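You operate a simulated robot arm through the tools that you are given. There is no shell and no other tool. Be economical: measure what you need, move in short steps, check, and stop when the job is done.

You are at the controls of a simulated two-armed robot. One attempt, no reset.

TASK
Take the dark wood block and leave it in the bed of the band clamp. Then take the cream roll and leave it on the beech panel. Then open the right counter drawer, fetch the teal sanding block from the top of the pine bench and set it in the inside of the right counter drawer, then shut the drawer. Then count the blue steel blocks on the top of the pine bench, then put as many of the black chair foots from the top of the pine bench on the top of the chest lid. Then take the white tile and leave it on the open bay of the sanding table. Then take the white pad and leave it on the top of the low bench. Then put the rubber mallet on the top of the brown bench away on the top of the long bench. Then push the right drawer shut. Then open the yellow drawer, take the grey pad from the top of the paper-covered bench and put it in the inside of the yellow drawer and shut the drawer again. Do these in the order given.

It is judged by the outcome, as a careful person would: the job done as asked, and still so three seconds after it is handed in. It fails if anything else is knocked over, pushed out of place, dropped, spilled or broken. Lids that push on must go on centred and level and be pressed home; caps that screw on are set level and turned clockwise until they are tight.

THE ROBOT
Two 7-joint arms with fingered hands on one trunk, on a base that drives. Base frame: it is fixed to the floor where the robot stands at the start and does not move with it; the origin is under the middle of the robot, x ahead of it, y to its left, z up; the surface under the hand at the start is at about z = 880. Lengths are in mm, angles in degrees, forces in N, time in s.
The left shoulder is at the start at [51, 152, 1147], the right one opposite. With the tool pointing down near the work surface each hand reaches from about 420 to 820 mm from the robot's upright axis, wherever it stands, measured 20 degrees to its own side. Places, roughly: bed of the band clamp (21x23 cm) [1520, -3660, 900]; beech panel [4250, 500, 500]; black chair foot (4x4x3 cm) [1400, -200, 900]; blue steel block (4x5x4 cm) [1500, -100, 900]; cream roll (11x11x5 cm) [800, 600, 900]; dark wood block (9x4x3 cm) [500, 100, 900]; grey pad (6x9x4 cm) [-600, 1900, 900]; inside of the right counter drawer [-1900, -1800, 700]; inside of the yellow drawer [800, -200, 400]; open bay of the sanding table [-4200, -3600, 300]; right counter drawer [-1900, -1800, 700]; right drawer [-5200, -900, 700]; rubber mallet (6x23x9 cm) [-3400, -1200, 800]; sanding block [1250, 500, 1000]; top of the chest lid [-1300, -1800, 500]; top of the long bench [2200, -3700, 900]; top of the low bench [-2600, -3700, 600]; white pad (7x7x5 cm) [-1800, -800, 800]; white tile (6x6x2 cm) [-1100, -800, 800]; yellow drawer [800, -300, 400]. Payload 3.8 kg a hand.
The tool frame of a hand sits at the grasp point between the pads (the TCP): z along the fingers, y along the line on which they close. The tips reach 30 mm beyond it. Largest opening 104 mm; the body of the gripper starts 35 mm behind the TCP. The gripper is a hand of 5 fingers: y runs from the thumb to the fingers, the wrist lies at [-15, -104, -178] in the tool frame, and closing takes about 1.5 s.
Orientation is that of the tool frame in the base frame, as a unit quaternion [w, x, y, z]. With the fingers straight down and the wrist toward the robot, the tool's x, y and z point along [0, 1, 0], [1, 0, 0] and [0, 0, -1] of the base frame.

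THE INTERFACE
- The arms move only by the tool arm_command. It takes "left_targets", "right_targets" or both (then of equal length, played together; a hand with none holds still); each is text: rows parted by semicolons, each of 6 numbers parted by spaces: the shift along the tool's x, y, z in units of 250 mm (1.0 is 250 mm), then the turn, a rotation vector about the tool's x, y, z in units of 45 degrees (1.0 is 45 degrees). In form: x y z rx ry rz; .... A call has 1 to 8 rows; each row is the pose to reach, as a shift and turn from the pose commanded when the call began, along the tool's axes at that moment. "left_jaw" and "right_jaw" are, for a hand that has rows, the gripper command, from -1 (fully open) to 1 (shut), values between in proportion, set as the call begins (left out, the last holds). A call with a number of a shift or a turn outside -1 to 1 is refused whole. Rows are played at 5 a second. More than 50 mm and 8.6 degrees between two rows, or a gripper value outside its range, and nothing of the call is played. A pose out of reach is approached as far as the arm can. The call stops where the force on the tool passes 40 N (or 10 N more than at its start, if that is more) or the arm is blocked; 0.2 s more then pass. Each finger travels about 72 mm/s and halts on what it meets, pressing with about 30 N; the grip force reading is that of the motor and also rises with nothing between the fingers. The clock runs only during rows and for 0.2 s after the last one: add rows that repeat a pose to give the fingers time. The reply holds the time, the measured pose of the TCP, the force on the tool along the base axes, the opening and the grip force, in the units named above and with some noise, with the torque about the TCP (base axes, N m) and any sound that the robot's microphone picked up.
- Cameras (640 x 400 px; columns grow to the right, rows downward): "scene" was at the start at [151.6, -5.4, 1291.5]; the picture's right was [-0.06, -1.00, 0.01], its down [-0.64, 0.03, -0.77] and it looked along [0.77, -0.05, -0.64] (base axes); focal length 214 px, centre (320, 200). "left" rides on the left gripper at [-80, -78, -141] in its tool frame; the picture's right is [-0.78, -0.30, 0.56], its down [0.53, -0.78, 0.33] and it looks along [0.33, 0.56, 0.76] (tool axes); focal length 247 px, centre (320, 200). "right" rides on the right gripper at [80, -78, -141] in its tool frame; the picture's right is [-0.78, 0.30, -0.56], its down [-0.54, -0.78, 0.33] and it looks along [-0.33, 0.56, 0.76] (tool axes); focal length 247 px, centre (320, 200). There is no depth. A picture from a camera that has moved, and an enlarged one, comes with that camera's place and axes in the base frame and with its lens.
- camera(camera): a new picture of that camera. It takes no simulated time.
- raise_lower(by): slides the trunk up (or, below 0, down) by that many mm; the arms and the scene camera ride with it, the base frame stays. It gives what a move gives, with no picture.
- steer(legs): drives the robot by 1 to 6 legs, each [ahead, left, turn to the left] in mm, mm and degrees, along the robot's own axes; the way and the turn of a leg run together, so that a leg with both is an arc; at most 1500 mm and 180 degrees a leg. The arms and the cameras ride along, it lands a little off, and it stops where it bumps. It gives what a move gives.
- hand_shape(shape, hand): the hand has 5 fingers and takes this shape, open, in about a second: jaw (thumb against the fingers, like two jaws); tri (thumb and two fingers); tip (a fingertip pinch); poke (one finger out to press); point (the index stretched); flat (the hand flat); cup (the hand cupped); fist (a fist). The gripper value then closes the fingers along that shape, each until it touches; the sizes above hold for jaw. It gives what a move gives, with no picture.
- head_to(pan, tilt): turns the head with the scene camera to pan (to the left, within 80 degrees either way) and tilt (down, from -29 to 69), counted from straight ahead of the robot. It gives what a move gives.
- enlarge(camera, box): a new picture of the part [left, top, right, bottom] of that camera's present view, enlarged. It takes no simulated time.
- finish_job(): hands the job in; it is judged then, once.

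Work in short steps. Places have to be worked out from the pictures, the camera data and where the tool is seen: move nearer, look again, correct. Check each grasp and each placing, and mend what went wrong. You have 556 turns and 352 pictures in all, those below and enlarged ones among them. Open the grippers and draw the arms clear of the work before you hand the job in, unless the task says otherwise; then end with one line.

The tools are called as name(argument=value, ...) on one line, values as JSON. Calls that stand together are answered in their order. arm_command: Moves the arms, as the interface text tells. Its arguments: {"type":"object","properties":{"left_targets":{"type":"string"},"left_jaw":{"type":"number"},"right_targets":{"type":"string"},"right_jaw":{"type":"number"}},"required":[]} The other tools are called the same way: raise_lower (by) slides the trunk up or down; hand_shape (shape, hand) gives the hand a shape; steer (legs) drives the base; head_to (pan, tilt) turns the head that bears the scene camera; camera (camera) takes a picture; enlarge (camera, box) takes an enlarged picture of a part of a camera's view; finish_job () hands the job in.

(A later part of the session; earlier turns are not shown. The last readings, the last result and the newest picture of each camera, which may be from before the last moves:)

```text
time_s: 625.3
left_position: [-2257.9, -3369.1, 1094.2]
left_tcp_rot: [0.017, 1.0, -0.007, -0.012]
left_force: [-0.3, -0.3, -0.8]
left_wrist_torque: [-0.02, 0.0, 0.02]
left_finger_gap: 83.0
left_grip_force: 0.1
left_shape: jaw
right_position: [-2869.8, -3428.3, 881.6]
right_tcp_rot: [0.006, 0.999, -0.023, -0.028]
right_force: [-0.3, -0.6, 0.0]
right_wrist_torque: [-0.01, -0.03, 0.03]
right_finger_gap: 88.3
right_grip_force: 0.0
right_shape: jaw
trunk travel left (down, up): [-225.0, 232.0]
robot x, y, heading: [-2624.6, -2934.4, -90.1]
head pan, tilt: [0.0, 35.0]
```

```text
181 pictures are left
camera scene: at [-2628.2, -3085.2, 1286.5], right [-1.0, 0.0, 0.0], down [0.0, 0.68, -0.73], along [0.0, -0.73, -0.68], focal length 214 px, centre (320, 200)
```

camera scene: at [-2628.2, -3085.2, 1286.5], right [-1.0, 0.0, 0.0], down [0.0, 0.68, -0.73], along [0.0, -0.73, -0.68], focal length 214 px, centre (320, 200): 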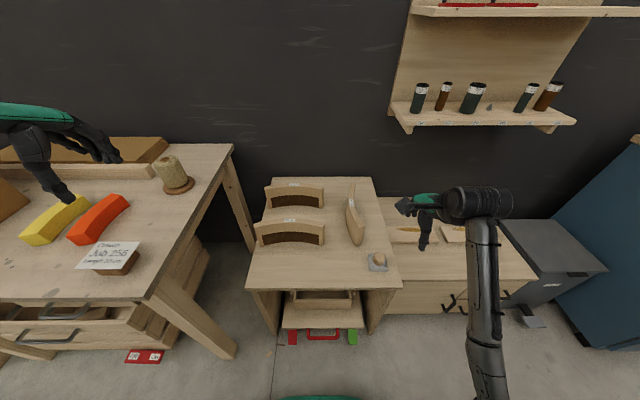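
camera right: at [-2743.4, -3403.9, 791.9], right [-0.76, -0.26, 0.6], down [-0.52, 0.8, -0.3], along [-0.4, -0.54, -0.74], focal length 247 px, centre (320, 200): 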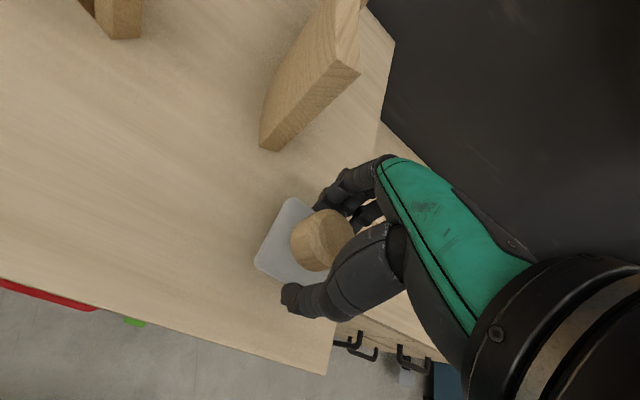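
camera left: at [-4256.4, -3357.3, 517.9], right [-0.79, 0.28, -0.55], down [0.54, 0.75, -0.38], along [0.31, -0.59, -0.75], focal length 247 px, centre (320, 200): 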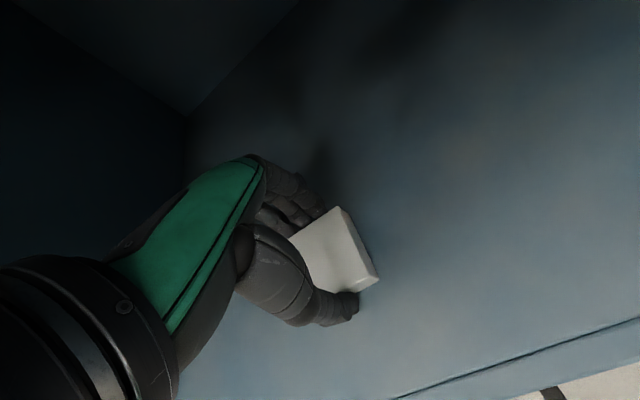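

Pad sits on the low bench. Raise the right arm outward, back off, and head to the brown bench for the mallet.

arm_command(right_targets="-0.1 -0.05 -0.12 0 0 0;-0.2 -0.1 -0.24 0 0 0;-0.3 -0.15 -0.36 0 0 0;-0.4 -0.2 -0.48 0 0 0;-0.5 -0.2 -0.6 0 0 0;-0.6 -0.2 -0.72 0 0 0;-0.65 -0.2 -0.8 0 0 0")

steer(legs=[[-330, 0, 0], [0, 0, -180]])

head_to(pan=10, tilt=20)

camera(camera="scene")

```text
time_s: 626.9
left_position: [-2257.9, -3368.2, 1094.2]
left_tcp_rot: [0.017, 1.0, -0.007, -0.012]
left_force: [-0.4, 0.2, 0.0]
left_wrist_torque: [0.02, 0.0, 0.03]
left_finger_gap: 83.1
left_grip_force: 0.0
left_shape: jaw
right_position: [-3019.1, -3366.8, 1089.7]
right_tcp_rot: [0.007, 0.999, -0.022, -0.027]
right_force: [-0.1, 0.1, -0.5]
right_wrist_torque: [-0.02, 0.01, 0.02]
right_finger_gap: 88.3
right_grip_force: 0.2
right_shape: jaw
trunk travel left (down, up): [-225.0, 232.0]
robot x, y, heading: [-2628.8, -2935.7, -90.4]
head pan, tilt: [0.0, 35.0]
```

```text
time_s: 636.5
left_position: [-2987.7, -2168.6, 1095.1]
left_tcp_rot: [0.013, 0.017, 1.0, 0.017]
left_force: [-0.9, 0.4, -0.2]
left_wrist_torque: [0.0, -0.01, -0.04]
left_finger_gap: 83.2
left_grip_force: 0.0
left_shape: jaw
right_position: [-2226.8, -2183.9, 1088.8]
right_tcp_rot: [0.028, 0.033, 0.999, 0.006]
right_force: [0.2, 0.2, -0.7]
right_wrist_torque: [-0.01, -0.01, 0.0]
right_finger_gap: 88.3
right_grip_force: 0.1
right_shape: jaw
trunk travel left (down, up): [-225.0, 232.0]
robot x, y, heading: [-2625.8, -2611.1, 88.7]
head pan, tilt: [0.0, 35.0]
```

```text
time_s: 637.3
left_position: [-2988.1, -2168.5, 1093.9]
left_tcp_rot: [0.013, 0.017, 1.0, 0.016]
left_force: [0.7, 0.6, 0.2]
left_wrist_torque: [-0.02, -0.02, -0.02]
left_finger_gap: 83.0
left_grip_force: 0.3
left_shape: jaw
right_position: [-2226.5, -2184.5, 1089.5]
right_tcp_rot: [0.029, 0.033, 0.999, 0.007]
right_force: [0.7, -0.5, 0.2]
right_wrist_torque: [0.04, -0.04, 0.02]
right_finger_gap: 88.1
right_grip_force: 0.0
right_shape: jaw
trunk travel left (down, up): [-225.0, 232.0]
robot x, y, heading: [-2626.1, -2608.9, 88.6]
head pan, tilt: [10.0, 20.0]
```

```text
180 pictures are left
camera scene: at [-2638.3, -2451.9, 1309.4], right [0.99, 0.15, -0.02], down [0.05, -0.47, -0.88], along [-0.14, 0.87, -0.47], focal length 214 px, centre (320, 200)
```

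scene: 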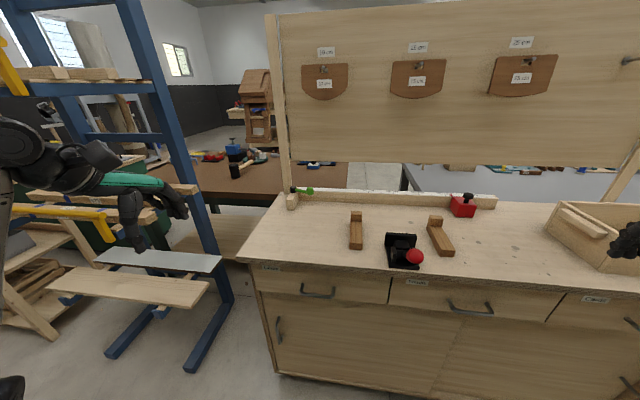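

Go around to the brown bench's +y side by the known route.

steer(legs=[[-60, 0, 0], [0, 0, -89], [1450, 0, 0], [780, 0, 0], [0, 1400, 0], [0, 1200, 0]])

steer(legs=[[0, 0, 180], [1400, 0, 0]])

head_to(pan=20, tilt=20)

camera(camera="scene")

```text
time_s: 665.0
left_position: [114.9, 261.0, 1094.3]
left_tcp_rot: [0.02, 0.717, 0.697, 0.002]
left_force: [0.1, 0.0, 1.2]
left_wrist_torque: [0.01, 0.0, 0.02]
left_finger_gap: 82.9
left_grip_force: 0.1
left_shape: jaw
right_position: [102.4, -499.3, 1089.9]
right_tcp_rot: [0.024, 0.727, 0.686, -0.017]
right_force: [0.5, 0.1, 0.1]
right_wrist_torque: [0.01, -0.02, -0.04]
right_finger_gap: 88.3
right_grip_force: 0.1
right_shape: jaw
trunk travel left (down, up): [-225.0, 232.0]
robot x, y, heading: [-321.7, -104.9, -1.3]
head pan, tilt: [10.0, 20.0]
```

```text
time_s: 679.3
left_position: [-2171.2, -402.6, 1094.4]
left_tcp_rot: [-0.002, -0.689, 0.724, 0.02]
left_force: [0.5, 0.6, -0.5]
left_wrist_torque: [0.0, 0.01, 0.0]
left_finger_gap: 83.2
left_grip_force: 0.1
left_shape: jaw
right_position: [-2145.8, 354.8, 1087.5]
right_tcp_rot: [0.016, -0.678, 0.735, 0.023]
right_force: [0.0, -0.4, -1.0]
right_wrist_torque: [0.0, 0.0, -0.01]
right_finger_gap: 88.4
right_grip_force: 0.1
right_shape: jaw
trunk travel left (down, up): [-225.0, 232.0]
robot x, y, heading: [-1725.8, -48.1, 177.4]
head pan, tilt: [10.0, 20.0]
```

```text
time_s: 680.0
left_position: [-2172.3, -403.9, 1095.0]
left_tcp_rot: [-0.002, -0.689, 0.725, 0.02]
left_force: [-0.3, -0.3, -0.2]
left_wrist_torque: [0.0, -0.01, 0.02]
left_finger_gap: 83.1
left_grip_force: 0.1
left_shape: jaw
right_position: [-2145.3, 354.9, 1088.2]
right_tcp_rot: [0.015, -0.677, 0.735, 0.024]
right_force: [-0.1, -0.2, 1.3]
right_wrist_torque: [0.01, 0.03, 0.02]
right_finger_gap: 88.6
right_grip_force: 0.1
right_shape: jaw
trunk travel left (down, up): [-225.0, 232.0]
robot x, y, heading: [-1725.7, -51.5, 177.7]
head pan, tilt: [20.0, 20.0]
```

```text
179 pictures are left
camera scene: at [-1880.1, -75.7, 1310.1], right [-0.3, 0.95, -0.05], down [0.46, 0.1, -0.88], along [-0.84, -0.29, -0.46], focal length 214 px, centre (320, 200)
```

scene: 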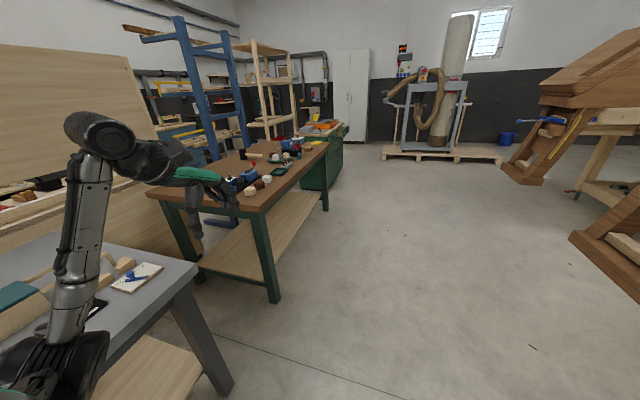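

Brown bench seen. Drive on to opposite the mallet and turn to face the bench.

steer(legs=[[1400, 0, 2], [0, 0, 90]])

head_to(pan=0, tilt=28)

camera(camera="scene")

```text
time_s: 690.8
left_position: [-2767.9, -451.2, 1093.7]
left_tcp_rot: [0.016, 1.0, -0.012, -0.012]
left_force: [0.3, -0.3, 0.7]
left_wrist_torque: [0.0, -0.01, 0.0]
left_finger_gap: 82.9
left_grip_force: 0.0
left_shape: jaw
right_position: [-3526.9, -442.6, 1089.3]
right_tcp_rot: [0.007, 0.999, -0.027, -0.028]
right_force: [-0.3, 0.1, 0.4]
right_wrist_torque: [0.02, 0.01, 0.04]
right_finger_gap: 88.2
right_grip_force: 0.0
right_shape: jaw
trunk travel left (down, up): [-225.0, 232.0]
robot x, y, heading: [-3136.0, -12.9, -91.0]
head pan, tilt: [20.0, 20.0]
```

```text
time_s: 691.7
left_position: [-2767.2, -451.2, 1094.7]
left_tcp_rot: [0.015, 1.0, -0.013, -0.013]
left_force: [0.2, -0.4, 0.2]
left_wrist_torque: [-0.04, -0.02, -0.02]
left_finger_gap: 82.9
left_grip_force: 0.0
left_shape: jaw
right_position: [-3526.6, -443.4, 1089.2]
right_tcp_rot: [0.006, 0.999, -0.027, -0.027]
right_force: [0.2, -0.9, 0.5]
right_wrist_torque: [0.01, 0.01, 0.0]
right_finger_gap: 88.5
right_grip_force: 0.0
right_shape: jaw
trunk travel left (down, up): [-225.0, 232.0]
robot x, y, heading: [-3133.8, -15.0, -90.7]
head pan, tilt: [0.0, 28.0]
```

```text
178 pictures are left
camera scene: at [-3135.1, -168.4, 1296.8], right [-1.0, 0.01, 0.0], down [0.01, 0.59, -0.81], along [-0.01, -0.81, -0.59], focal length 214 px, centre (320, 200)
```

scene: 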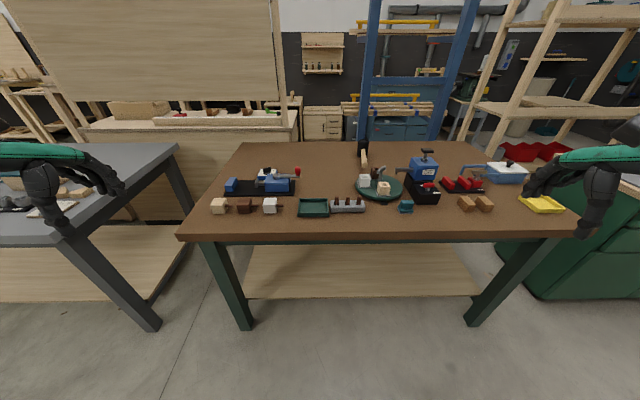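

enlarge(camera="scene", box=[300, 120, 460, 220])

```text
4.00 times, centred on (380, 170) of scene
camera zoom: at [-3135.1, -168.4, 1296.8], right [-1.0, 0.01, 0.0], down [0.01, 0.59, -0.81], along [-0.01, -0.81, -0.59], focal length 858 px, centre (80, 320)
```

zoom: 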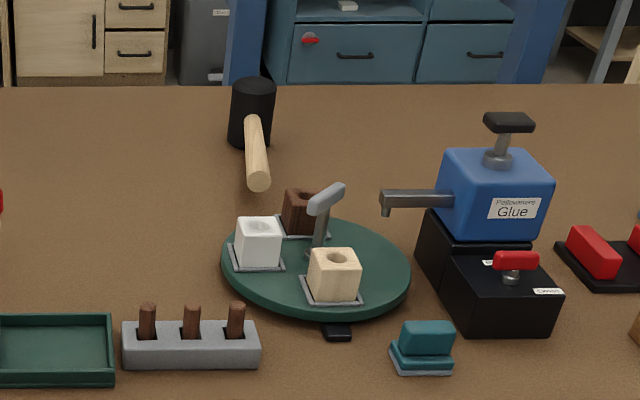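

The mallet stands on its head with the handle pointing toward me at z≈845, x≈-3370, from y≈-1240 to -1057. I'll grip the handle with the right hand turned 90° and tilted forward. First rotate the hand in free space.

arm_command(right_targets="0 0 0 0 0 0.17;0 0 0 0 0 0.34;0 0 0 0 0 0.5;0 0 0 0 0 0.67;0 0 0 0 0 0.84;0 0 0 0 0 1", right_jaw=-0.3)

arm_command(right_targets="0 0 0 0 0 0.17;0 0 0 0 0 0.34;0 0 0 0 0 0.5;0 0 0 0 0 0.67;0 0 0 0 0 0.84;0 0 0 0 0 0.96")

arm_command(right_targets="0 0 0 0 0.16 0;0 0 0 0 0.32 0;0 0 0 0 0.48 0;0 0 0 0 0.64 0;0 0 0 0 0.8 0;0 0 0 0 0.89 0")

camera(camera="scene")

```text
time_s: 693.1
left_position: [-2767.0, -450.6, 1095.4]
left_tcp_rot: [0.016, 1.0, -0.012, -0.012]
left_force: [-0.1, 0.1, -0.6]
left_wrist_torque: [-0.01, -0.02, 0.0]
left_finger_gap: 83.2
left_grip_force: 0.1
left_shape: jaw
right_position: [-3526.8, -442.5, 1089.8]
right_tcp_rot: [0.016, 0.912, -0.409, -0.024]
right_force: [0.7, 0.8, -0.8]
right_wrist_torque: [-0.01, 0.02, 0.0]
right_finger_gap: 68.2
right_grip_force: 0.0
right_shape: jaw
trunk travel left (down, up): [-225.0, 232.0]
robot x, y, heading: [-3133.5, -13.6, -90.9]
head pan, tilt: [0.0, 28.0]
```

```text
time_s: 694.5
left_position: [-2766.4, -450.5, 1094.8]
left_tcp_rot: [0.016, 1.0, -0.012, -0.012]
left_force: [-0.3, -1.0, 0.0]
left_wrist_torque: [-0.01, -0.03, 0.02]
left_finger_gap: 82.8
left_grip_force: 0.0
left_shape: jaw
right_position: [-3527.4, -442.8, 1088.2]
right_tcp_rot: [-0.025, -0.698, 0.716, 0.016]
right_force: [0.5, -0.1, -0.3]
right_wrist_torque: [-0.03, 0.0, 0.01]
right_finger_gap: 67.8
right_grip_force: 0.1
right_shape: jaw
trunk travel left (down, up): [-225.0, 232.0]
robot x, y, heading: [-3131.3, -15.5, -90.8]
head pan, tilt: [0.0, 28.0]
```

```text
time_s: 695.9
left_position: [-2767.7, -449.6, 1095.8]
left_tcp_rot: [0.017, 1.0, -0.012, -0.013]
left_force: [0.2, 0.8, -0.3]
left_wrist_torque: [0.01, 0.02, 0.01]
left_finger_gap: 82.9
left_grip_force: 0.1
left_shape: jaw
right_position: [-3527.1, -443.3, 1090.6]
right_tcp_rot: [-0.269, -0.661, 0.663, -0.226]
right_force: [0.3, 0.1, -0.7]
right_wrist_torque: [0.01, 0.0, 0.02]
right_finger_gap: 67.9
right_grip_force: 0.1
right_shape: jaw
trunk travel left (down, up): [-225.0, 232.0]
robot x, y, heading: [-3134.3, -18.5, -90.7]
head pan, tilt: [0.0, 28.0]
```

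```text
176 pictures are left
camera scene: at [-3135.2, -168.2, 1296.9], right [-1.0, 0.01, 0.0], down [0.01, 0.59, -0.81], along [-0.01, -0.81, -0.59], focal length 214 px, centre (320, 200)
```

scene: 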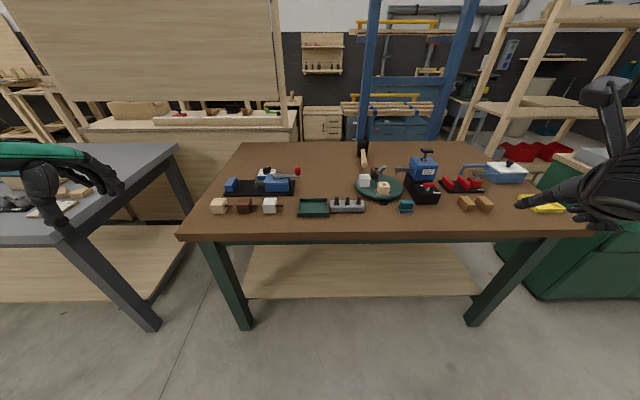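

Orientation reached. Drive forward to the bench edge and look with the right camera.

steer(legs=[[290, 0, 0]])

camera(camera="right")

enlarge(camera="scene", box=[280, 120, 480, 245])

```text
time_s: 697.9
left_position: [-2770.7, -739.7, 1094.5]
left_tcp_rot: [0.016, 1.0, -0.012, -0.012]
left_force: [-0.6, -0.3, -0.7]
left_wrist_torque: [0.03, -0.02, 0.01]
left_finger_gap: 82.9
left_grip_force: 0.1
left_shape: jaw
right_position: [-3531.7, -732.3, 1089.5]
right_tcp_rot: [-0.267, -0.662, 0.663, -0.225]
right_force: [0.5, -0.1, -0.6]
right_wrist_torque: [0.02, 0.03, 0.01]
right_finger_gap: 67.9
right_grip_force: 0.1
right_shape: jaw
trunk travel left (down, up): [-225.0, 232.0]
robot x, y, heading: [-3132.0, -302.8, -90.8]
head pan, tilt: [0.0, 28.0]
```

```text
175 pictures are left
camera right: at [-3444.8, -701.3, 1244.8], right [-0.28, 0.96, -0.07], down [0.75, 0.17, -0.64], along [-0.6, -0.23, -0.76], focal length 247 px, centre (320, 200)
```

right: 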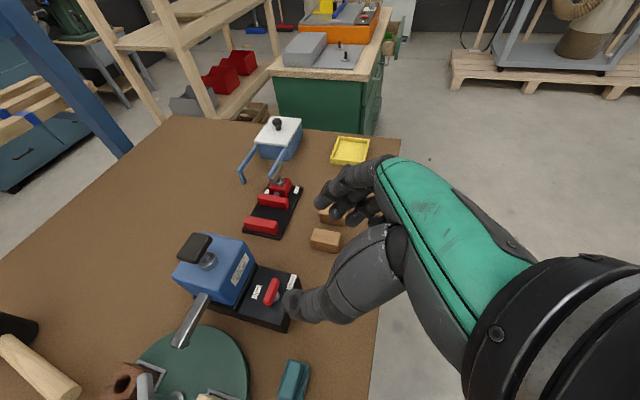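

```text
3.20 times, centred on (380, 182) of scene
camera zoom: at [-3138.8, -458.0, 1296.9], right [-1.0, 0.01, 0.0], down [0.01, 0.59, -0.81], along [-0.01, -0.81, -0.59], focal length 686 px, centre (128, 256)
```

zoom: 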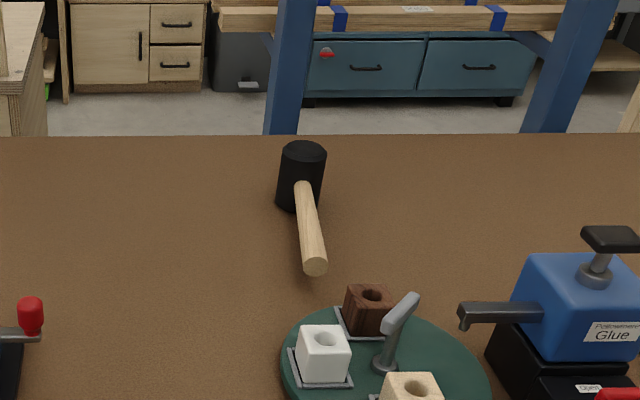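

Handle runs from about (-3358,-1076,843) to the head at y≈-1210. Move the right hand over in front of it at height, then lower the trunk to lean in.

arm_command(right_targets="0 -0.17 -0.01 0 0 0;0.01 -0.34 -0.02 0 0 0;0.02 -0.52 -0.02 0 0 0;0.03 -0.68 -0.03 0 0 0;0.14 -0.68 0.07 0 0 0;0.27 -0.69 0.18 0 0 0;0.4 -0.69 0.3 0 0 0;0.53 -0.7 0.41 0 0 0")

raise_lower(by=-120)

camera(camera="right")

camera(camera="scene")

```text
time_s: 699.7
left_position: [-2770.4, -740.7, 1095.3]
left_tcp_rot: [0.014, 1.0, -0.011, -0.012]
left_force: [-0.9, 0.7, -0.7]
left_wrist_torque: [0.01, -0.01, -0.02]
left_finger_gap: 83.6
left_grip_force: 0.0
left_shape: jaw
right_position: [-3360.7, -905.1, 1087.3]
right_tcp_rot: [-0.267, -0.662, 0.664, -0.224]
right_force: [-0.3, -0.8, 0.1]
right_wrist_torque: [-0.01, 0.01, 0.01]
right_finger_gap: 68.2
right_grip_force: 0.0
right_shape: jaw
right hand out of reach, approached as far as the arm can: row 4
trunk travel left (down, up): [-225.0, 232.0]
robot x, y, heading: [-3137.4, -302.3, -90.7]
head pan, tilt: [0.0, 28.0]
```

```text
time_s: 701.2
left_position: [-2769.8, -738.6, 975.9]
left_tcp_rot: [0.017, 1.0, -0.012, -0.012]
left_force: [0.1, 0.4, 0.0]
left_wrist_torque: [0.01, 0.01, -0.01]
left_finger_gap: 82.9
left_grip_force: 0.0
left_shape: jaw
right_position: [-3359.6, -903.5, 968.8]
right_tcp_rot: [-0.267, -0.662, 0.663, -0.226]
right_force: [-0.1, 0.2, -0.1]
right_wrist_torque: [-0.01, -0.02, 0.02]
right_finger_gap: 67.7
right_grip_force: 0.1
right_shape: jaw
trunk travel left (down, up): [-105.0, 352.0]
robot x, y, heading: [-3136.9, -305.9, -90.7]
head pan, tilt: [0.0, 28.0]
```

```text
173 pictures are left
camera right: at [-3273.3, -871.9, 1124.8], right [-0.28, 0.96, -0.07], down [0.75, 0.17, -0.64], along [-0.6, -0.23, -0.76], focal length 247 px, centre (320, 200)
```

right: 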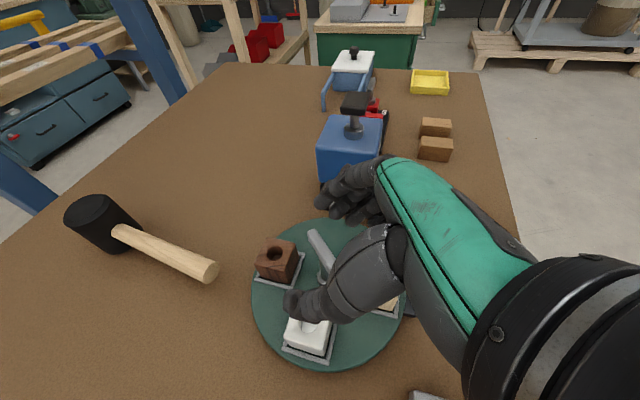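

```text
172 pictures are left
camera scene: at [-3139.6, -531.8, 1136.7], right [-1.0, 0.01, 0.0], down [0.01, 0.72, -0.69], along [-0.01, -0.69, -0.72], focal length 214 px, centre (320, 200)
```

scene: 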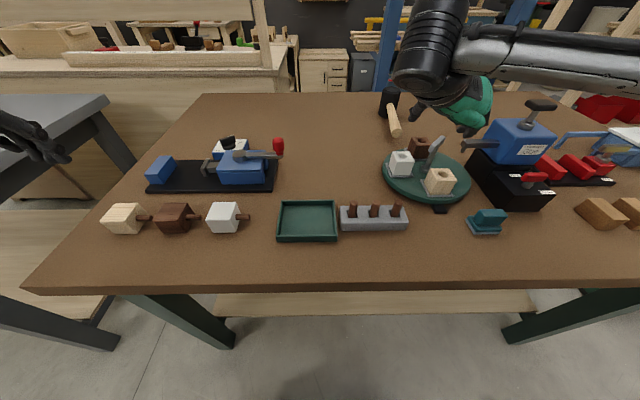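

Handle confirmed: at y=-1150, x≈-3363, z≈840. Move to a pre-grasp along an arc above the turntable.

arm_command(right_targets="0.11 0 0.014 0 0 0;0.222 -0.006 0.028 0 0 0;0.35 -0.012 0.165 0 0 0;0.38 -0.02 0.3 0 0 0;0.403 -0.025 0.429 0 0 0;0.405 -0.03 0.55 0 0 0;0.406 -0.04 0.674 0 0 0")

camera(camera="right")

enlarge(camera="scene", box=[330, 60, 490, 160])

```text
time_s: 702.8
left_position: [-2771.0, -739.9, 974.4]
left_tcp_rot: [0.015, 1.0, -0.011, -0.012]
left_force: [-0.1, 0.9, -1.3]
left_wrist_torque: [-0.01, 0.04, 0.0]
left_finger_gap: 83.2
left_grip_force: 0.1
left_shape: jaw
right_position: [-3358.2, -1092.0, 905.3]
right_tcp_rot: [-0.267, -0.662, 0.663, -0.225]
right_force: [-0.4, -0.4, -1.2]
right_wrist_torque: [-0.03, -0.02, 0.01]
right_finger_gap: 68.0
right_grip_force: 0.1
right_shape: jaw
trunk travel left (down, up): [-105.0, 352.0]
robot x, y, heading: [-3136.1, -300.8, -90.6]
head pan, tilt: [0.0, 28.0]
```

```text
171 pictures are left
camera right: at [-3271.3, -1060.6, 1060.5], right [-0.28, 0.96, -0.07], down [0.75, 0.17, -0.64], along [-0.6, -0.23, -0.76], focal length 247 px, centre (320, 200)
```

right: 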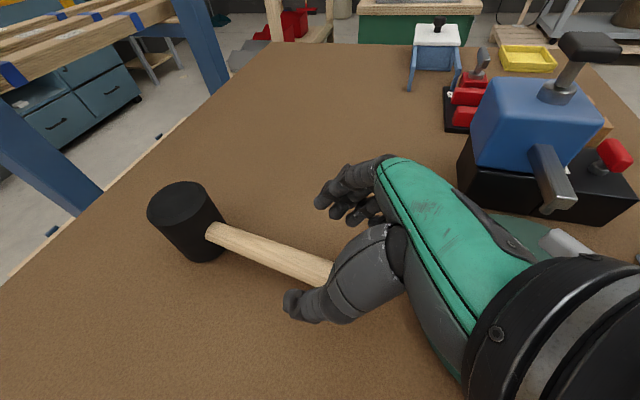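

```text
4.00 times, centred on (410, 110) of scene
camera zoom: at [-3139.3, -533.2, 1136.2], right [-1.0, 0.01, 0.0], down [0.01, 0.73, -0.69], along [-0.01, -0.69, -0.73], focal length 858 px, centre (-40, 560)
```

zoom: 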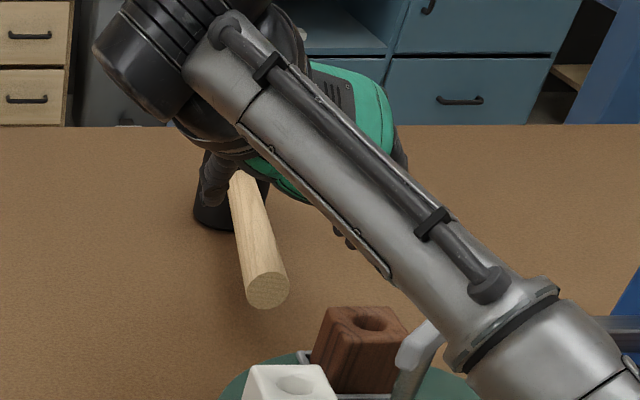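

The tool axis points right at the handle. Advance 88 mm and close.

arm_command(right_targets="0 0 0.13 0 0 0;0 0 0.25 0 0 0;0 0 0.35 0 0 0")

camera(camera="right")

```text
time_s: 703.6
left_position: [-2769.8, -739.4, 975.4]
left_tcp_rot: [0.016, 1.0, -0.011, -0.012]
left_force: [-0.1, 0.7, 0.0]
left_wrist_torque: [-0.01, -0.02, -0.02]
left_finger_gap: 83.0
left_grip_force: 0.0
left_shape: jaw
right_position: [-3366.7, -1136.5, 838.2]
right_tcp_rot: [-0.266, -0.662, 0.663, -0.226]
right_force: [0.0, 0.8, 0.7]
right_wrist_torque: [0.02, 0.02, 0.01]
right_finger_gap: 68.1
right_grip_force: 0.0
right_shape: jaw
right hand out of reach, approached as far as the arm can: row 3
trunk travel left (down, up): [-105.0, 352.0]
robot x, y, heading: [-3140.4, -304.3, -90.7]
head pan, tilt: [0.0, 28.0]
```

```text
169 pictures are left
camera right: at [-3279.2, -1104.9, 994.8], right [-0.28, 0.96, -0.07], down [0.75, 0.17, -0.64], along [-0.6, -0.23, -0.76], focal length 247 px, centre (320, 200)
```

right: 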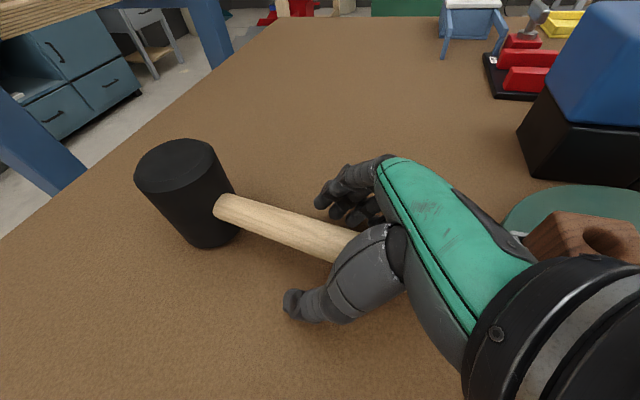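

Handle lies between thumb and fingers at the TCP. Close.

arm_command(right_targets="0 0 0 0 0 0;0 0 0 0 0 0;0 0 0 0 0 0;0 0 0 0 0 0;0 0 0 0 0 0;0 0 0 0 0 0", right_jaw=1)

arm_command(right_targets="0.05 0 -0.06 0 0 0;0.1 0 -0.12 0 0 0;0.13 0 -0.19 0 0 0")

camera(camera="right")

```text
time_s: 705.0
left_position: [-2770.5, -741.4, 975.0]
left_tcp_rot: [0.015, 1.0, -0.011, -0.012]
left_force: [-0.3, -0.3, 0.5]
left_wrist_torque: [0.02, 0.01, 0.03]
left_finger_gap: 83.1
left_grip_force: 0.0
left_shape: jaw
right_position: [-3365.6, -1137.2, 838.4]
right_tcp_rot: [-0.267, -0.662, 0.663, -0.224]
right_force: [-1.5, 0.9, -1.9]
right_wrist_torque: [0.48, 0.0, 0.0]
right_finger_gap: 8.7
right_grip_force: 30.6
right_shape: jaw
trunk travel left (down, up): [-105.0, 352.0]
robot x, y, heading: [-3132.9, -303.7, -90.7]
head pan, tilt: [0.0, 28.0]
```

```text
time_s: 705.8
left_position: [-2771.5, -739.6, 975.8]
left_tcp_rot: [0.016, 1.0, -0.011, -0.012]
left_force: [0.4, -0.1, 0.3]
left_wrist_torque: [-0.03, -0.01, 0.01]
left_finger_gap: 83.0
left_grip_force: 0.0
left_shape: jaw
right_position: [-3361.5, -1129.5, 895.0]
right_tcp_rot: [-0.267, -0.662, 0.664, -0.224]
right_force: [0.9, 0.1, -4.2]
right_wrist_torque: [0.49, -0.1, 0.03]
right_finger_gap: 8.8
right_grip_force: 30.2
right_shape: jaw
trunk travel left (down, up): [-105.0, 352.0]
robot x, y, heading: [-3135.7, -305.5, -90.6]
head pan, tilt: [0.0, 28.0]
```

```text
168 pictures are left
camera right: at [-3276.0, -1099.1, 1051.2], right [-0.28, 0.96, -0.07], down [0.75, 0.17, -0.64], along [-0.6, -0.23, -0.76], focal length 247 px, centre (320, 200)
```

right: 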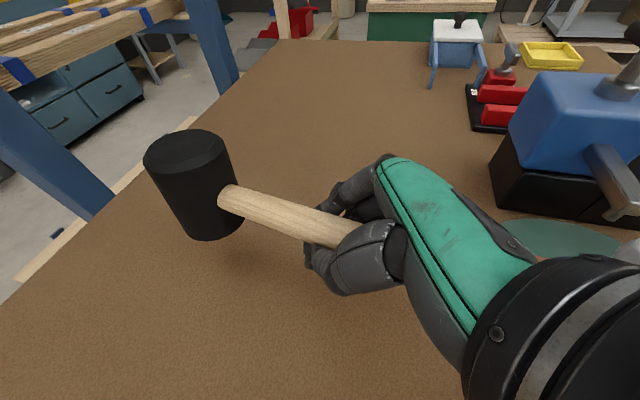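

Mallet lifted and held. Raise the trunk and pull the hand back.

raise_lower(by=120)

arm_command(right_targets="-0.11 0.005 -0.125 0 0 0;-0.225 0.01 -0.25 0 0 0;-0.34 0.015 -0.37 0 0 0;-0.45 0.02 -0.5 0 0 0;-0.56 0.025 -0.62 0 0 0;-0.676 0.03 -0.745 0 0 0")

camera(camera="scene")

```text
time_s: 707.3
left_position: [-2770.5, -742.1, 1094.0]
left_tcp_rot: [0.015, 1.0, -0.012, -0.012]
left_force: [-0.5, -0.6, 0.3]
left_wrist_torque: [0.01, 0.0, 0.02]
left_finger_gap: 82.9
left_grip_force: 0.1
left_shape: jaw
right_position: [-3361.3, -1100.1, 1140.8]
right_tcp_rot: [-0.315, -0.641, 0.645, -0.272]
right_force: [-0.5, -0.2, -5.1]
right_wrist_torque: [0.46, -0.09, 0.0]
right_finger_gap: 9.0
right_grip_force: 30.0
right_shape: jaw
trunk travel left (down, up): [-225.0, 232.0]
robot x, y, heading: [-3134.5, -302.6, -90.8]
head pan, tilt: [0.0, 28.0]
```

```text
time_s: 708.7
left_position: [-2770.5, -738.2, 1096.0]
left_tcp_rot: [0.017, 1.0, -0.012, -0.013]
left_force: [1.3, 0.9, 0.0]
left_wrist_torque: [-0.01, 0.0, 0.02]
left_finger_gap: 83.0
left_grip_force: 0.0
left_shape: jaw
right_position: [-3361.7, -845.8, 1135.3]
right_tcp_rot: [-0.316, -0.641, 0.645, -0.272]
right_force: [-0.1, 0.2, -4.6]
right_wrist_torque: [0.46, -0.14, 0.02]
right_finger_gap: 7.4
right_grip_force: 29.4
right_shape: jaw
trunk travel left (down, up): [-225.0, 232.0]
robot x, y, heading: [-3135.1, -303.0, -90.8]
head pan, tilt: [0.0, 28.0]
```

```text
167 pictures are left
camera scene: at [-3138.7, -457.8, 1296.9], right [-1.0, 0.01, 0.0], down [0.01, 0.59, -0.81], along [-0.01, -0.81, -0.59], focal length 214 px, centre (320, 200)
```

scene: 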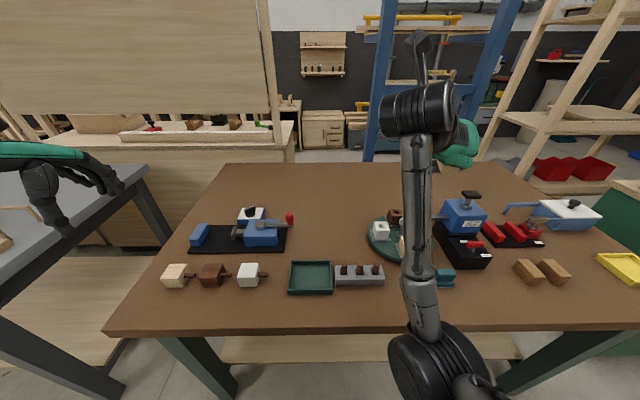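

Mallet held securely. Drive to the long bench on the far side.

steer(legs=[[-230, 0, 0], [0, 0, 90.8], [1450, 0, 0], [1300, 0, 0], [0, -1300, 0]])

steer(legs=[[1400, -400, 0], [1000, -300, 0], [0, 0, -90]])

head_to(pan=0, tilt=20)

camera(camera="scene")

```text
time_s: 733.3
left_position: [56.4, -988.9, 1095.7]
left_tcp_rot: [0.019, 0.709, 0.705, 0.003]
left_force: [-0.8, 0.4, 0.2]
left_wrist_torque: [0.03, -0.01, -0.02]
left_finger_gap: 83.3
left_grip_force: 0.0
left_shape: jaw
right_position: [170.7, -1577.5, 1135.5]
right_tcp_rot: [0.027, 0.909, 0.005, 0.417]
right_force: [-0.5, 0.5, -4.9]
right_wrist_torque: [0.1, 0.46, -0.01]
right_finger_gap: 7.8
right_grip_force: 30.4
right_shape: jaw
trunk travel left (down, up): [-225.0, 232.0]
robot x, y, heading: [-374.2, -1360.9, 0.1]
head pan, tilt: [0.0, 28.0]
```

```text
time_s: 749.4
left_position: [2409.8, -2470.8, 1094.5]
left_tcp_rot: [0.016, 1.0, -0.004, -0.011]
left_force: [-0.9, -0.1, -0.1]
left_wrist_torque: [0.0, -0.02, -0.04]
left_finger_gap: 83.1
left_grip_force: 0.1
left_shape: jaw
right_position: [1820.8, -2585.7, 1134.8]
right_tcp_rot: [0.314, 0.645, -0.64, 0.275]
right_force: [0.3, -0.2, -4.9]
right_wrist_torque: [0.48, -0.11, -0.02]
right_finger_gap: 7.6
right_grip_force: 30.6
right_shape: jaw
trunk travel left (down, up): [-225.0, 232.0]
robot x, y, heading: [2040.3, -2039.9, -89.8]
head pan, tilt: [0.0, 28.0]
```

```text
time_s: 750.1
left_position: [2409.5, -2470.8, 1095.0]
left_tcp_rot: [0.015, 1.0, -0.003, -0.012]
left_force: [0.8, 0.6, -0.6]
left_wrist_torque: [0.01, 0.0, -0.03]
left_finger_gap: 83.2
left_grip_force: 0.1
left_shape: jaw
right_position: [1819.9, -2585.6, 1135.9]
right_tcp_rot: [0.312, 0.646, -0.64, 0.275]
right_force: [0.5, -0.3, -4.3]
right_wrist_torque: [0.44, -0.09, 0.02]
right_finger_gap: 7.7
right_grip_force: 29.7
right_shape: jaw
trunk travel left (down, up): [-225.0, 232.0]
robot x, y, heading: [2038.4, -2037.9, -89.8]
head pan, tilt: [0.0, 20.0]
```

```text
166 pictures are left
camera scene: at [2037.2, -2198.4, 1309.2], right [-1.0, 0.0, 0.0], down [0.0, 0.47, -0.88], along [0.0, -0.88, -0.47], focal length 214 px, centre (320, 200)
```

scene: 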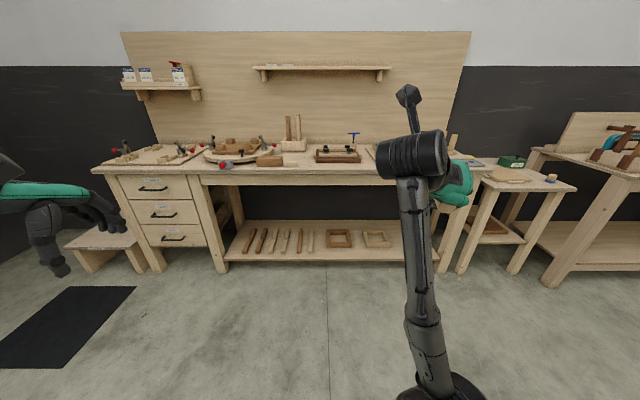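

enlarge(camera="scene", box=[90, 110, 410, 220])

```text
2.00 times, centred on (250, 165) of scene
camera zoom: at [2037.2, -2198.4, 1309.2], right [-1.0, 0.0, 0.0], down [0.0, 0.47, -0.88], along [0.0, -0.88, -0.47], focal length 429 px, centre (460, 270)
```

zoom: 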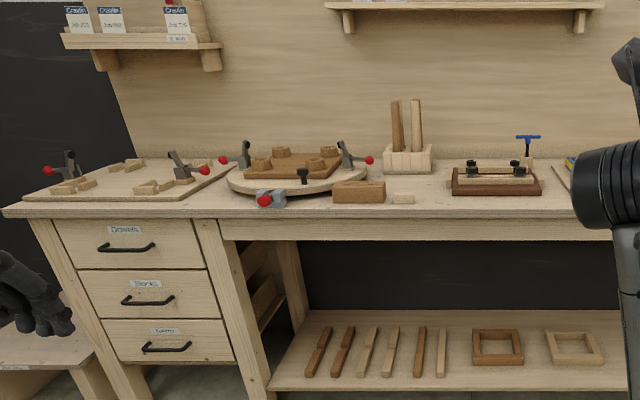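

Free spot lies between the round jig and the brown jig at x≈2110. Drive closer and measure.

steer(legs=[[650, 290, 0]])

head_to(pan=-10, tilt=30)

camera(camera="scene")

camera(camera="right")

```text
time_s: 754.0
left_position: [2700.9, -3119.8, 1094.2]
left_tcp_rot: [0.015, 1.0, -0.004, -0.012]
left_force: [0.3, 0.6, -0.1]
left_wrist_torque: [0.01, 0.01, -0.05]
left_finger_gap: 83.0
left_grip_force: 0.0
left_shape: jaw
right_position: [2112.0, -3236.4, 1135.8]
right_tcp_rot: [0.313, 0.646, -0.64, 0.275]
right_force: [0.0, -0.2, -4.7]
right_wrist_torque: [0.47, -0.09, 0.01]
right_finger_gap: 7.8
right_grip_force: 29.8
right_shape: jaw
trunk travel left (down, up): [-225.0, 232.0]
robot x, y, heading: [2330.3, -2694.1, -89.7]
head pan, tilt: [0.0, 20.0]
```

```text
time_s: 754.7
left_position: [2701.2, -3121.6, 1094.8]
left_tcp_rot: [0.015, 1.0, -0.003, -0.012]
left_force: [-0.2, 0.4, 0.2]
left_wrist_torque: [0.03, 0.03, -0.02]
left_finger_gap: 82.9
left_grip_force: 0.0
left_shape: jaw
right_position: [2112.9, -3236.9, 1135.2]
right_tcp_rot: [0.313, 0.646, -0.639, 0.275]
right_force: [0.3, 0.9, -4.4]
right_wrist_torque: [0.46, -0.06, 0.02]
right_finger_gap: 7.9
right_grip_force: 29.9
right_shape: jaw
trunk travel left (down, up): [-225.0, 232.0]
robot x, y, heading: [2327.3, -2688.3, -89.9]
head pan, tilt: [-10.0, 30.0]
```

```text
164 pictures are left
camera scene: at [2313.5, -2842.6, 1293.9], right [-0.99, 0.17, 0.02], down [0.08, 0.61, -0.79], along [-0.15, -0.77, -0.62], focal length 214 px, centre (320, 200)
```

scene: 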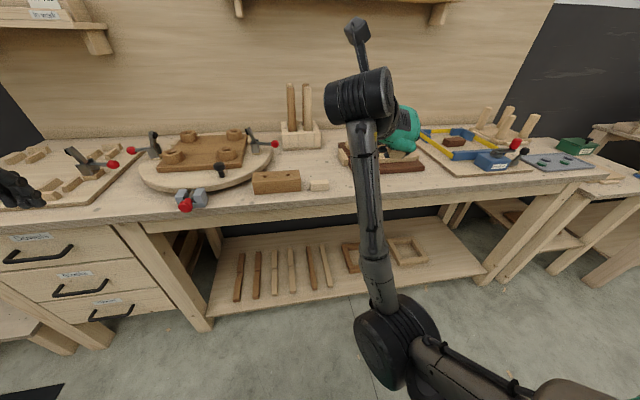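

```text
163 pictures are left
camera right: at [2198.2, -3181.7, 1284.3], right [-0.29, 0.93, -0.21], down [0.74, 0.09, -0.66], along [-0.6, -0.35, -0.72], focal length 247 px, centre (320, 200)
```

right: 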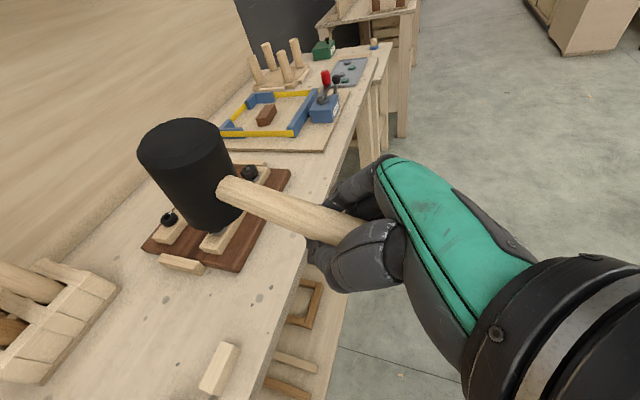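

Free region x≈2080–2200, y≈-3450…-3700. Drive forward so the mallet is over (2137,-3600).

steer(legs=[[262, 25, 0]])

camera(camera="right")

camera(camera="scene")

```text
time_s: 756.6
left_position: [2727.5, -3384.8, 1094.3]
left_tcp_rot: [0.015, 1.0, -0.004, -0.012]
left_force: [0.4, 0.2, 0.3]
left_wrist_torque: [0.0, -0.02, -0.02]
left_finger_gap: 83.1
left_grip_force: 0.0
left_shape: jaw
right_position: [2138.7, -3501.5, 1136.4]
right_tcp_rot: [0.313, 0.646, -0.64, 0.276]
right_force: [1.5, -0.2, -5.3]
right_wrist_torque: [0.48, -0.09, -0.01]
right_finger_gap: 7.7
right_grip_force: 30.0
right_shape: jaw
trunk travel left (down, up): [-225.0, 232.0]
robot x, y, heading: [2356.2, -2953.6, -90.0]
head pan, tilt: [-10.0, 30.0]
```

```text
162 pictures are left
camera right: at [2224.1, -3445.1, 1284.8], right [-0.29, 0.93, -0.21], down [0.74, 0.09, -0.66], along [-0.6, -0.35, -0.72], focal length 247 px, centre (320, 200)
```

right: 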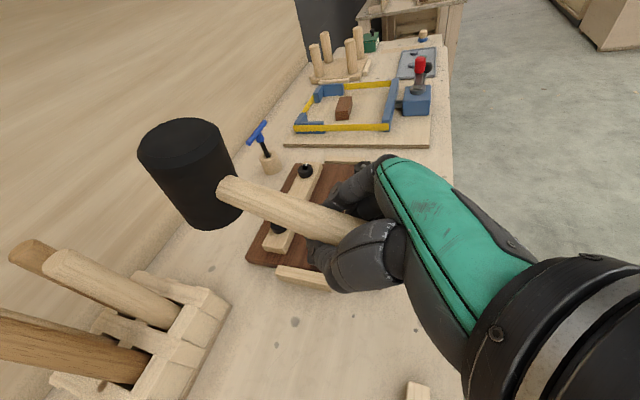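

```text
161 pictures are left
camera scene: at [2339.1, -3106.0, 1294.0], right [-0.99, 0.17, 0.02], down [0.08, 0.61, -0.79], along [-0.15, -0.77, -0.62], focal length 214 px, centre (320, 200)
```

scene: 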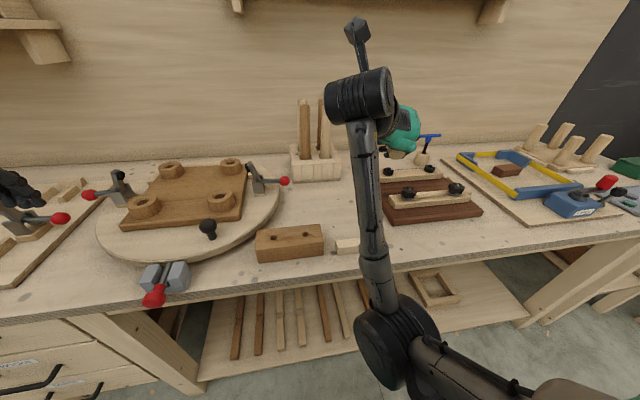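

Clear space below. Lower 160 mm while levelling the mallet by ~8°.

arm_command(right_targets="-0.121 -0.008 0.105 0 -0.045 0;-0.242 -0.016 0.21 0 -0.09 0;-0.363 -0.024 0.315 0 -0.135 0;-0.484 -0.033 0.418 0 -0.18 0")

camera(camera="right")

camera(camera="left")

```text
time_s: 757.8
left_position: [2728.3, -3384.2, 1094.6]
left_tcp_rot: [0.015, 1.0, -0.003, -0.013]
left_force: [-0.1, 0.0, 0.1]
left_wrist_torque: [0.0, -0.03, 0.01]
left_finger_gap: 83.1
left_grip_force: 0.2
left_shape: jaw
right_position: [2111.3, -3519.6, 1043.8]
right_tcp_rot: [-0.34, -0.641, 0.644, -0.244]
right_force: [-0.5, -0.2, -4.6]
right_wrist_torque: [0.49, -0.05, -0.03]
right_finger_gap: 7.9
right_grip_force: 30.3
right_shape: jaw
trunk travel left (down, up): [-225.0, 232.0]
robot x, y, heading: [2355.7, -2951.4, -89.7]
head pan, tilt: [-10.0, 30.0]
stopped in row 4 (right hand): the arm was blocked; the commanded pose is now the measured one
```

```text
160 pictures are left
camera right: at [2209.5, -3469.0, 1187.4], right [-0.26, 0.95, -0.18], down [0.7, 0.06, -0.71], along [-0.66, -0.32, -0.68], focal length 247 px, centre (320, 200)
```

right: 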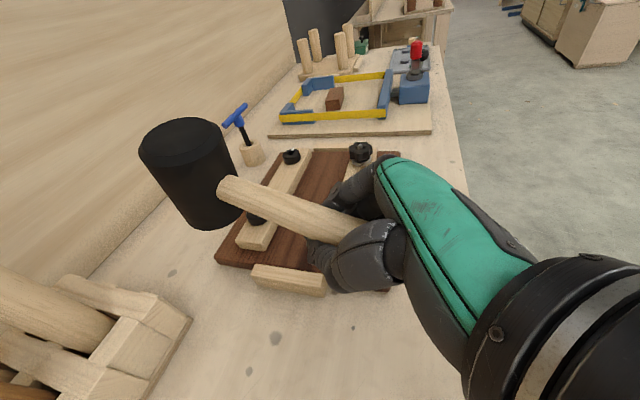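

```text
159 pictures are left
camera left: at [2651.2, -3302.6, 1236.8], right [-0.79, 0.28, -0.55], down [0.53, 0.76, -0.37], along [0.31, -0.58, -0.75], focal length 247 px, centre (320, 200)
```

left: 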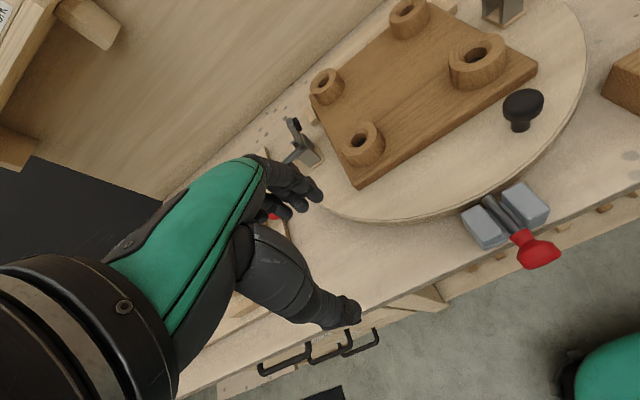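

The arm is at a limit in this posture. I'll undo, back the base, and repeat the more outstretched posture used at the pick.

arm_command(right_targets="0.08 -0.02 -0.1 0.03 0 0.01;0.16 -0.04 -0.2 0.06 0 0.02;0.234 -0.058 -0.307 0.1 0 0.03")

steer(legs=[[-270, 15, 0]])

camera(camera="scene")

```text
time_s: 758.6
left_position: [2728.1, -3384.9, 1095.0]
left_tcp_rot: [0.017, 1.0, -0.004, -0.012]
left_force: [0.4, 1.0, 0.3]
left_wrist_torque: [0.01, -0.02, -0.03]
left_finger_gap: 83.2
left_grip_force: 0.1
left_shape: jaw
right_position: [2138.8, -3500.4, 1138.1]
right_tcp_rot: [0.313, 0.645, -0.642, 0.272]
right_force: [-0.4, -0.9, -4.3]
right_wrist_torque: [0.48, -0.08, -0.05]
right_finger_gap: 7.6
right_grip_force: 29.9
right_shape: jaw
trunk travel left (down, up): [-225.0, 232.0]
robot x, y, heading: [2356.7, -2954.9, -89.8]
head pan, tilt: [-10.0, 30.0]
```

```text
time_s: 760.5
left_position: [2741.9, -3115.5, 1095.3]
left_tcp_rot: [0.016, 1.0, -0.003, -0.013]
left_force: [1.2, 0.6, -0.2]
left_wrist_torque: [-0.01, -0.03, -0.02]
left_finger_gap: 82.7
left_grip_force: 0.0
left_shape: jaw
right_position: [2153.0, -3233.0, 1136.5]
right_tcp_rot: [0.315, 0.645, -0.641, 0.272]
right_force: [0.3, 0.0, -4.0]
right_wrist_torque: [0.46, -0.12, 0.03]
right_finger_gap: 7.8
right_grip_force: 30.1
right_shape: jaw
trunk travel left (down, up): [-225.0, 232.0]
robot x, y, heading: [2367.2, -2687.1, -89.7]
head pan, tilt: [-10.0, 30.0]
```

```text
158 pictures are left
camera scene: at [2353.2, -2839.2, 1293.8], right [-0.99, 0.17, 0.02], down [0.08, 0.61, -0.79], along [-0.15, -0.77, -0.62], focal length 214 px, centre (320, 200)
```

scene: 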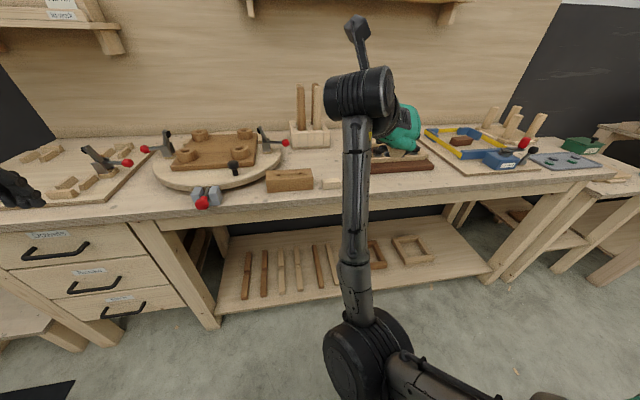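

Extend forward over the free spot, then lower the trunk 80 mm.

arm_command(right_targets="0.1 0.01 0.12 0 0 0;0.205 0.02 0.24 0 0 0;0.31 0.03 0.357 0 0 0;0.41 0.035 0.476 0 0 0;0.51 0.04 0.595 0 0 0;0.614 0.05 0.714 0 0 0")

raise_lower(by=-80)

camera(camera="right")

```text
time_s: 761.9
left_position: [2742.6, -3117.8, 1094.7]
left_tcp_rot: [0.017, 1.0, -0.002, -0.011]
left_force: [-1.0, 0.8, 0.2]
left_wrist_torque: [-0.01, 0.01, 0.0]
left_finger_gap: 83.1
left_grip_force: 0.1
left_shape: jaw
right_position: [2134.5, -3469.8, 1135.0]
right_tcp_rot: [0.312, 0.645, -0.642, 0.272]
right_force: [0.3, -0.3, -5.1]
right_wrist_torque: [0.49, -0.09, 0.03]
right_finger_gap: 7.7
right_grip_force: 30.6
right_shape: jaw
trunk travel left (down, up): [-225.0, 232.0]
robot x, y, heading: [2369.3, -2684.9, -89.7]
head pan, tilt: [-10.0, 30.0]
```

```text
time_s: 763.0
left_position: [2741.4, -3116.1, 1015.2]
left_tcp_rot: [0.017, 1.0, -0.003, -0.013]
left_force: [-0.6, 0.0, 0.5]
left_wrist_torque: [-0.03, -0.02, -0.04]
left_finger_gap: 82.9
left_grip_force: 0.2
left_shape: jaw
right_position: [2134.6, -3468.3, 1058.0]
right_tcp_rot: [0.314, 0.645, -0.641, 0.272]
right_force: [0.2, -0.4, -3.3]
right_wrist_torque: [0.47, -0.09, -0.01]
right_finger_gap: 7.7
right_grip_force: 30.4
right_shape: jaw
trunk travel left (down, up): [-145.0, 312.0]
robot x, y, heading: [2367.7, -2688.2, -89.4]
head pan, tilt: [-10.0, 30.0]
```

```text
157 pictures are left
camera right: at [2221.3, -3413.6, 1207.1], right [-0.29, 0.93, -0.21], down [0.74, 0.09, -0.66], along [-0.6, -0.35, -0.72], focal length 247 px, centre (320, 200)
```

right: 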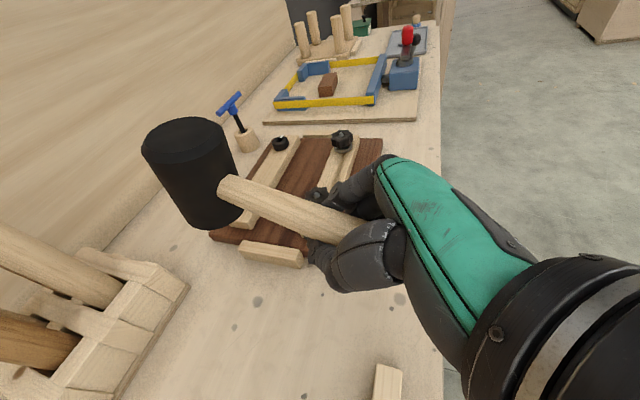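

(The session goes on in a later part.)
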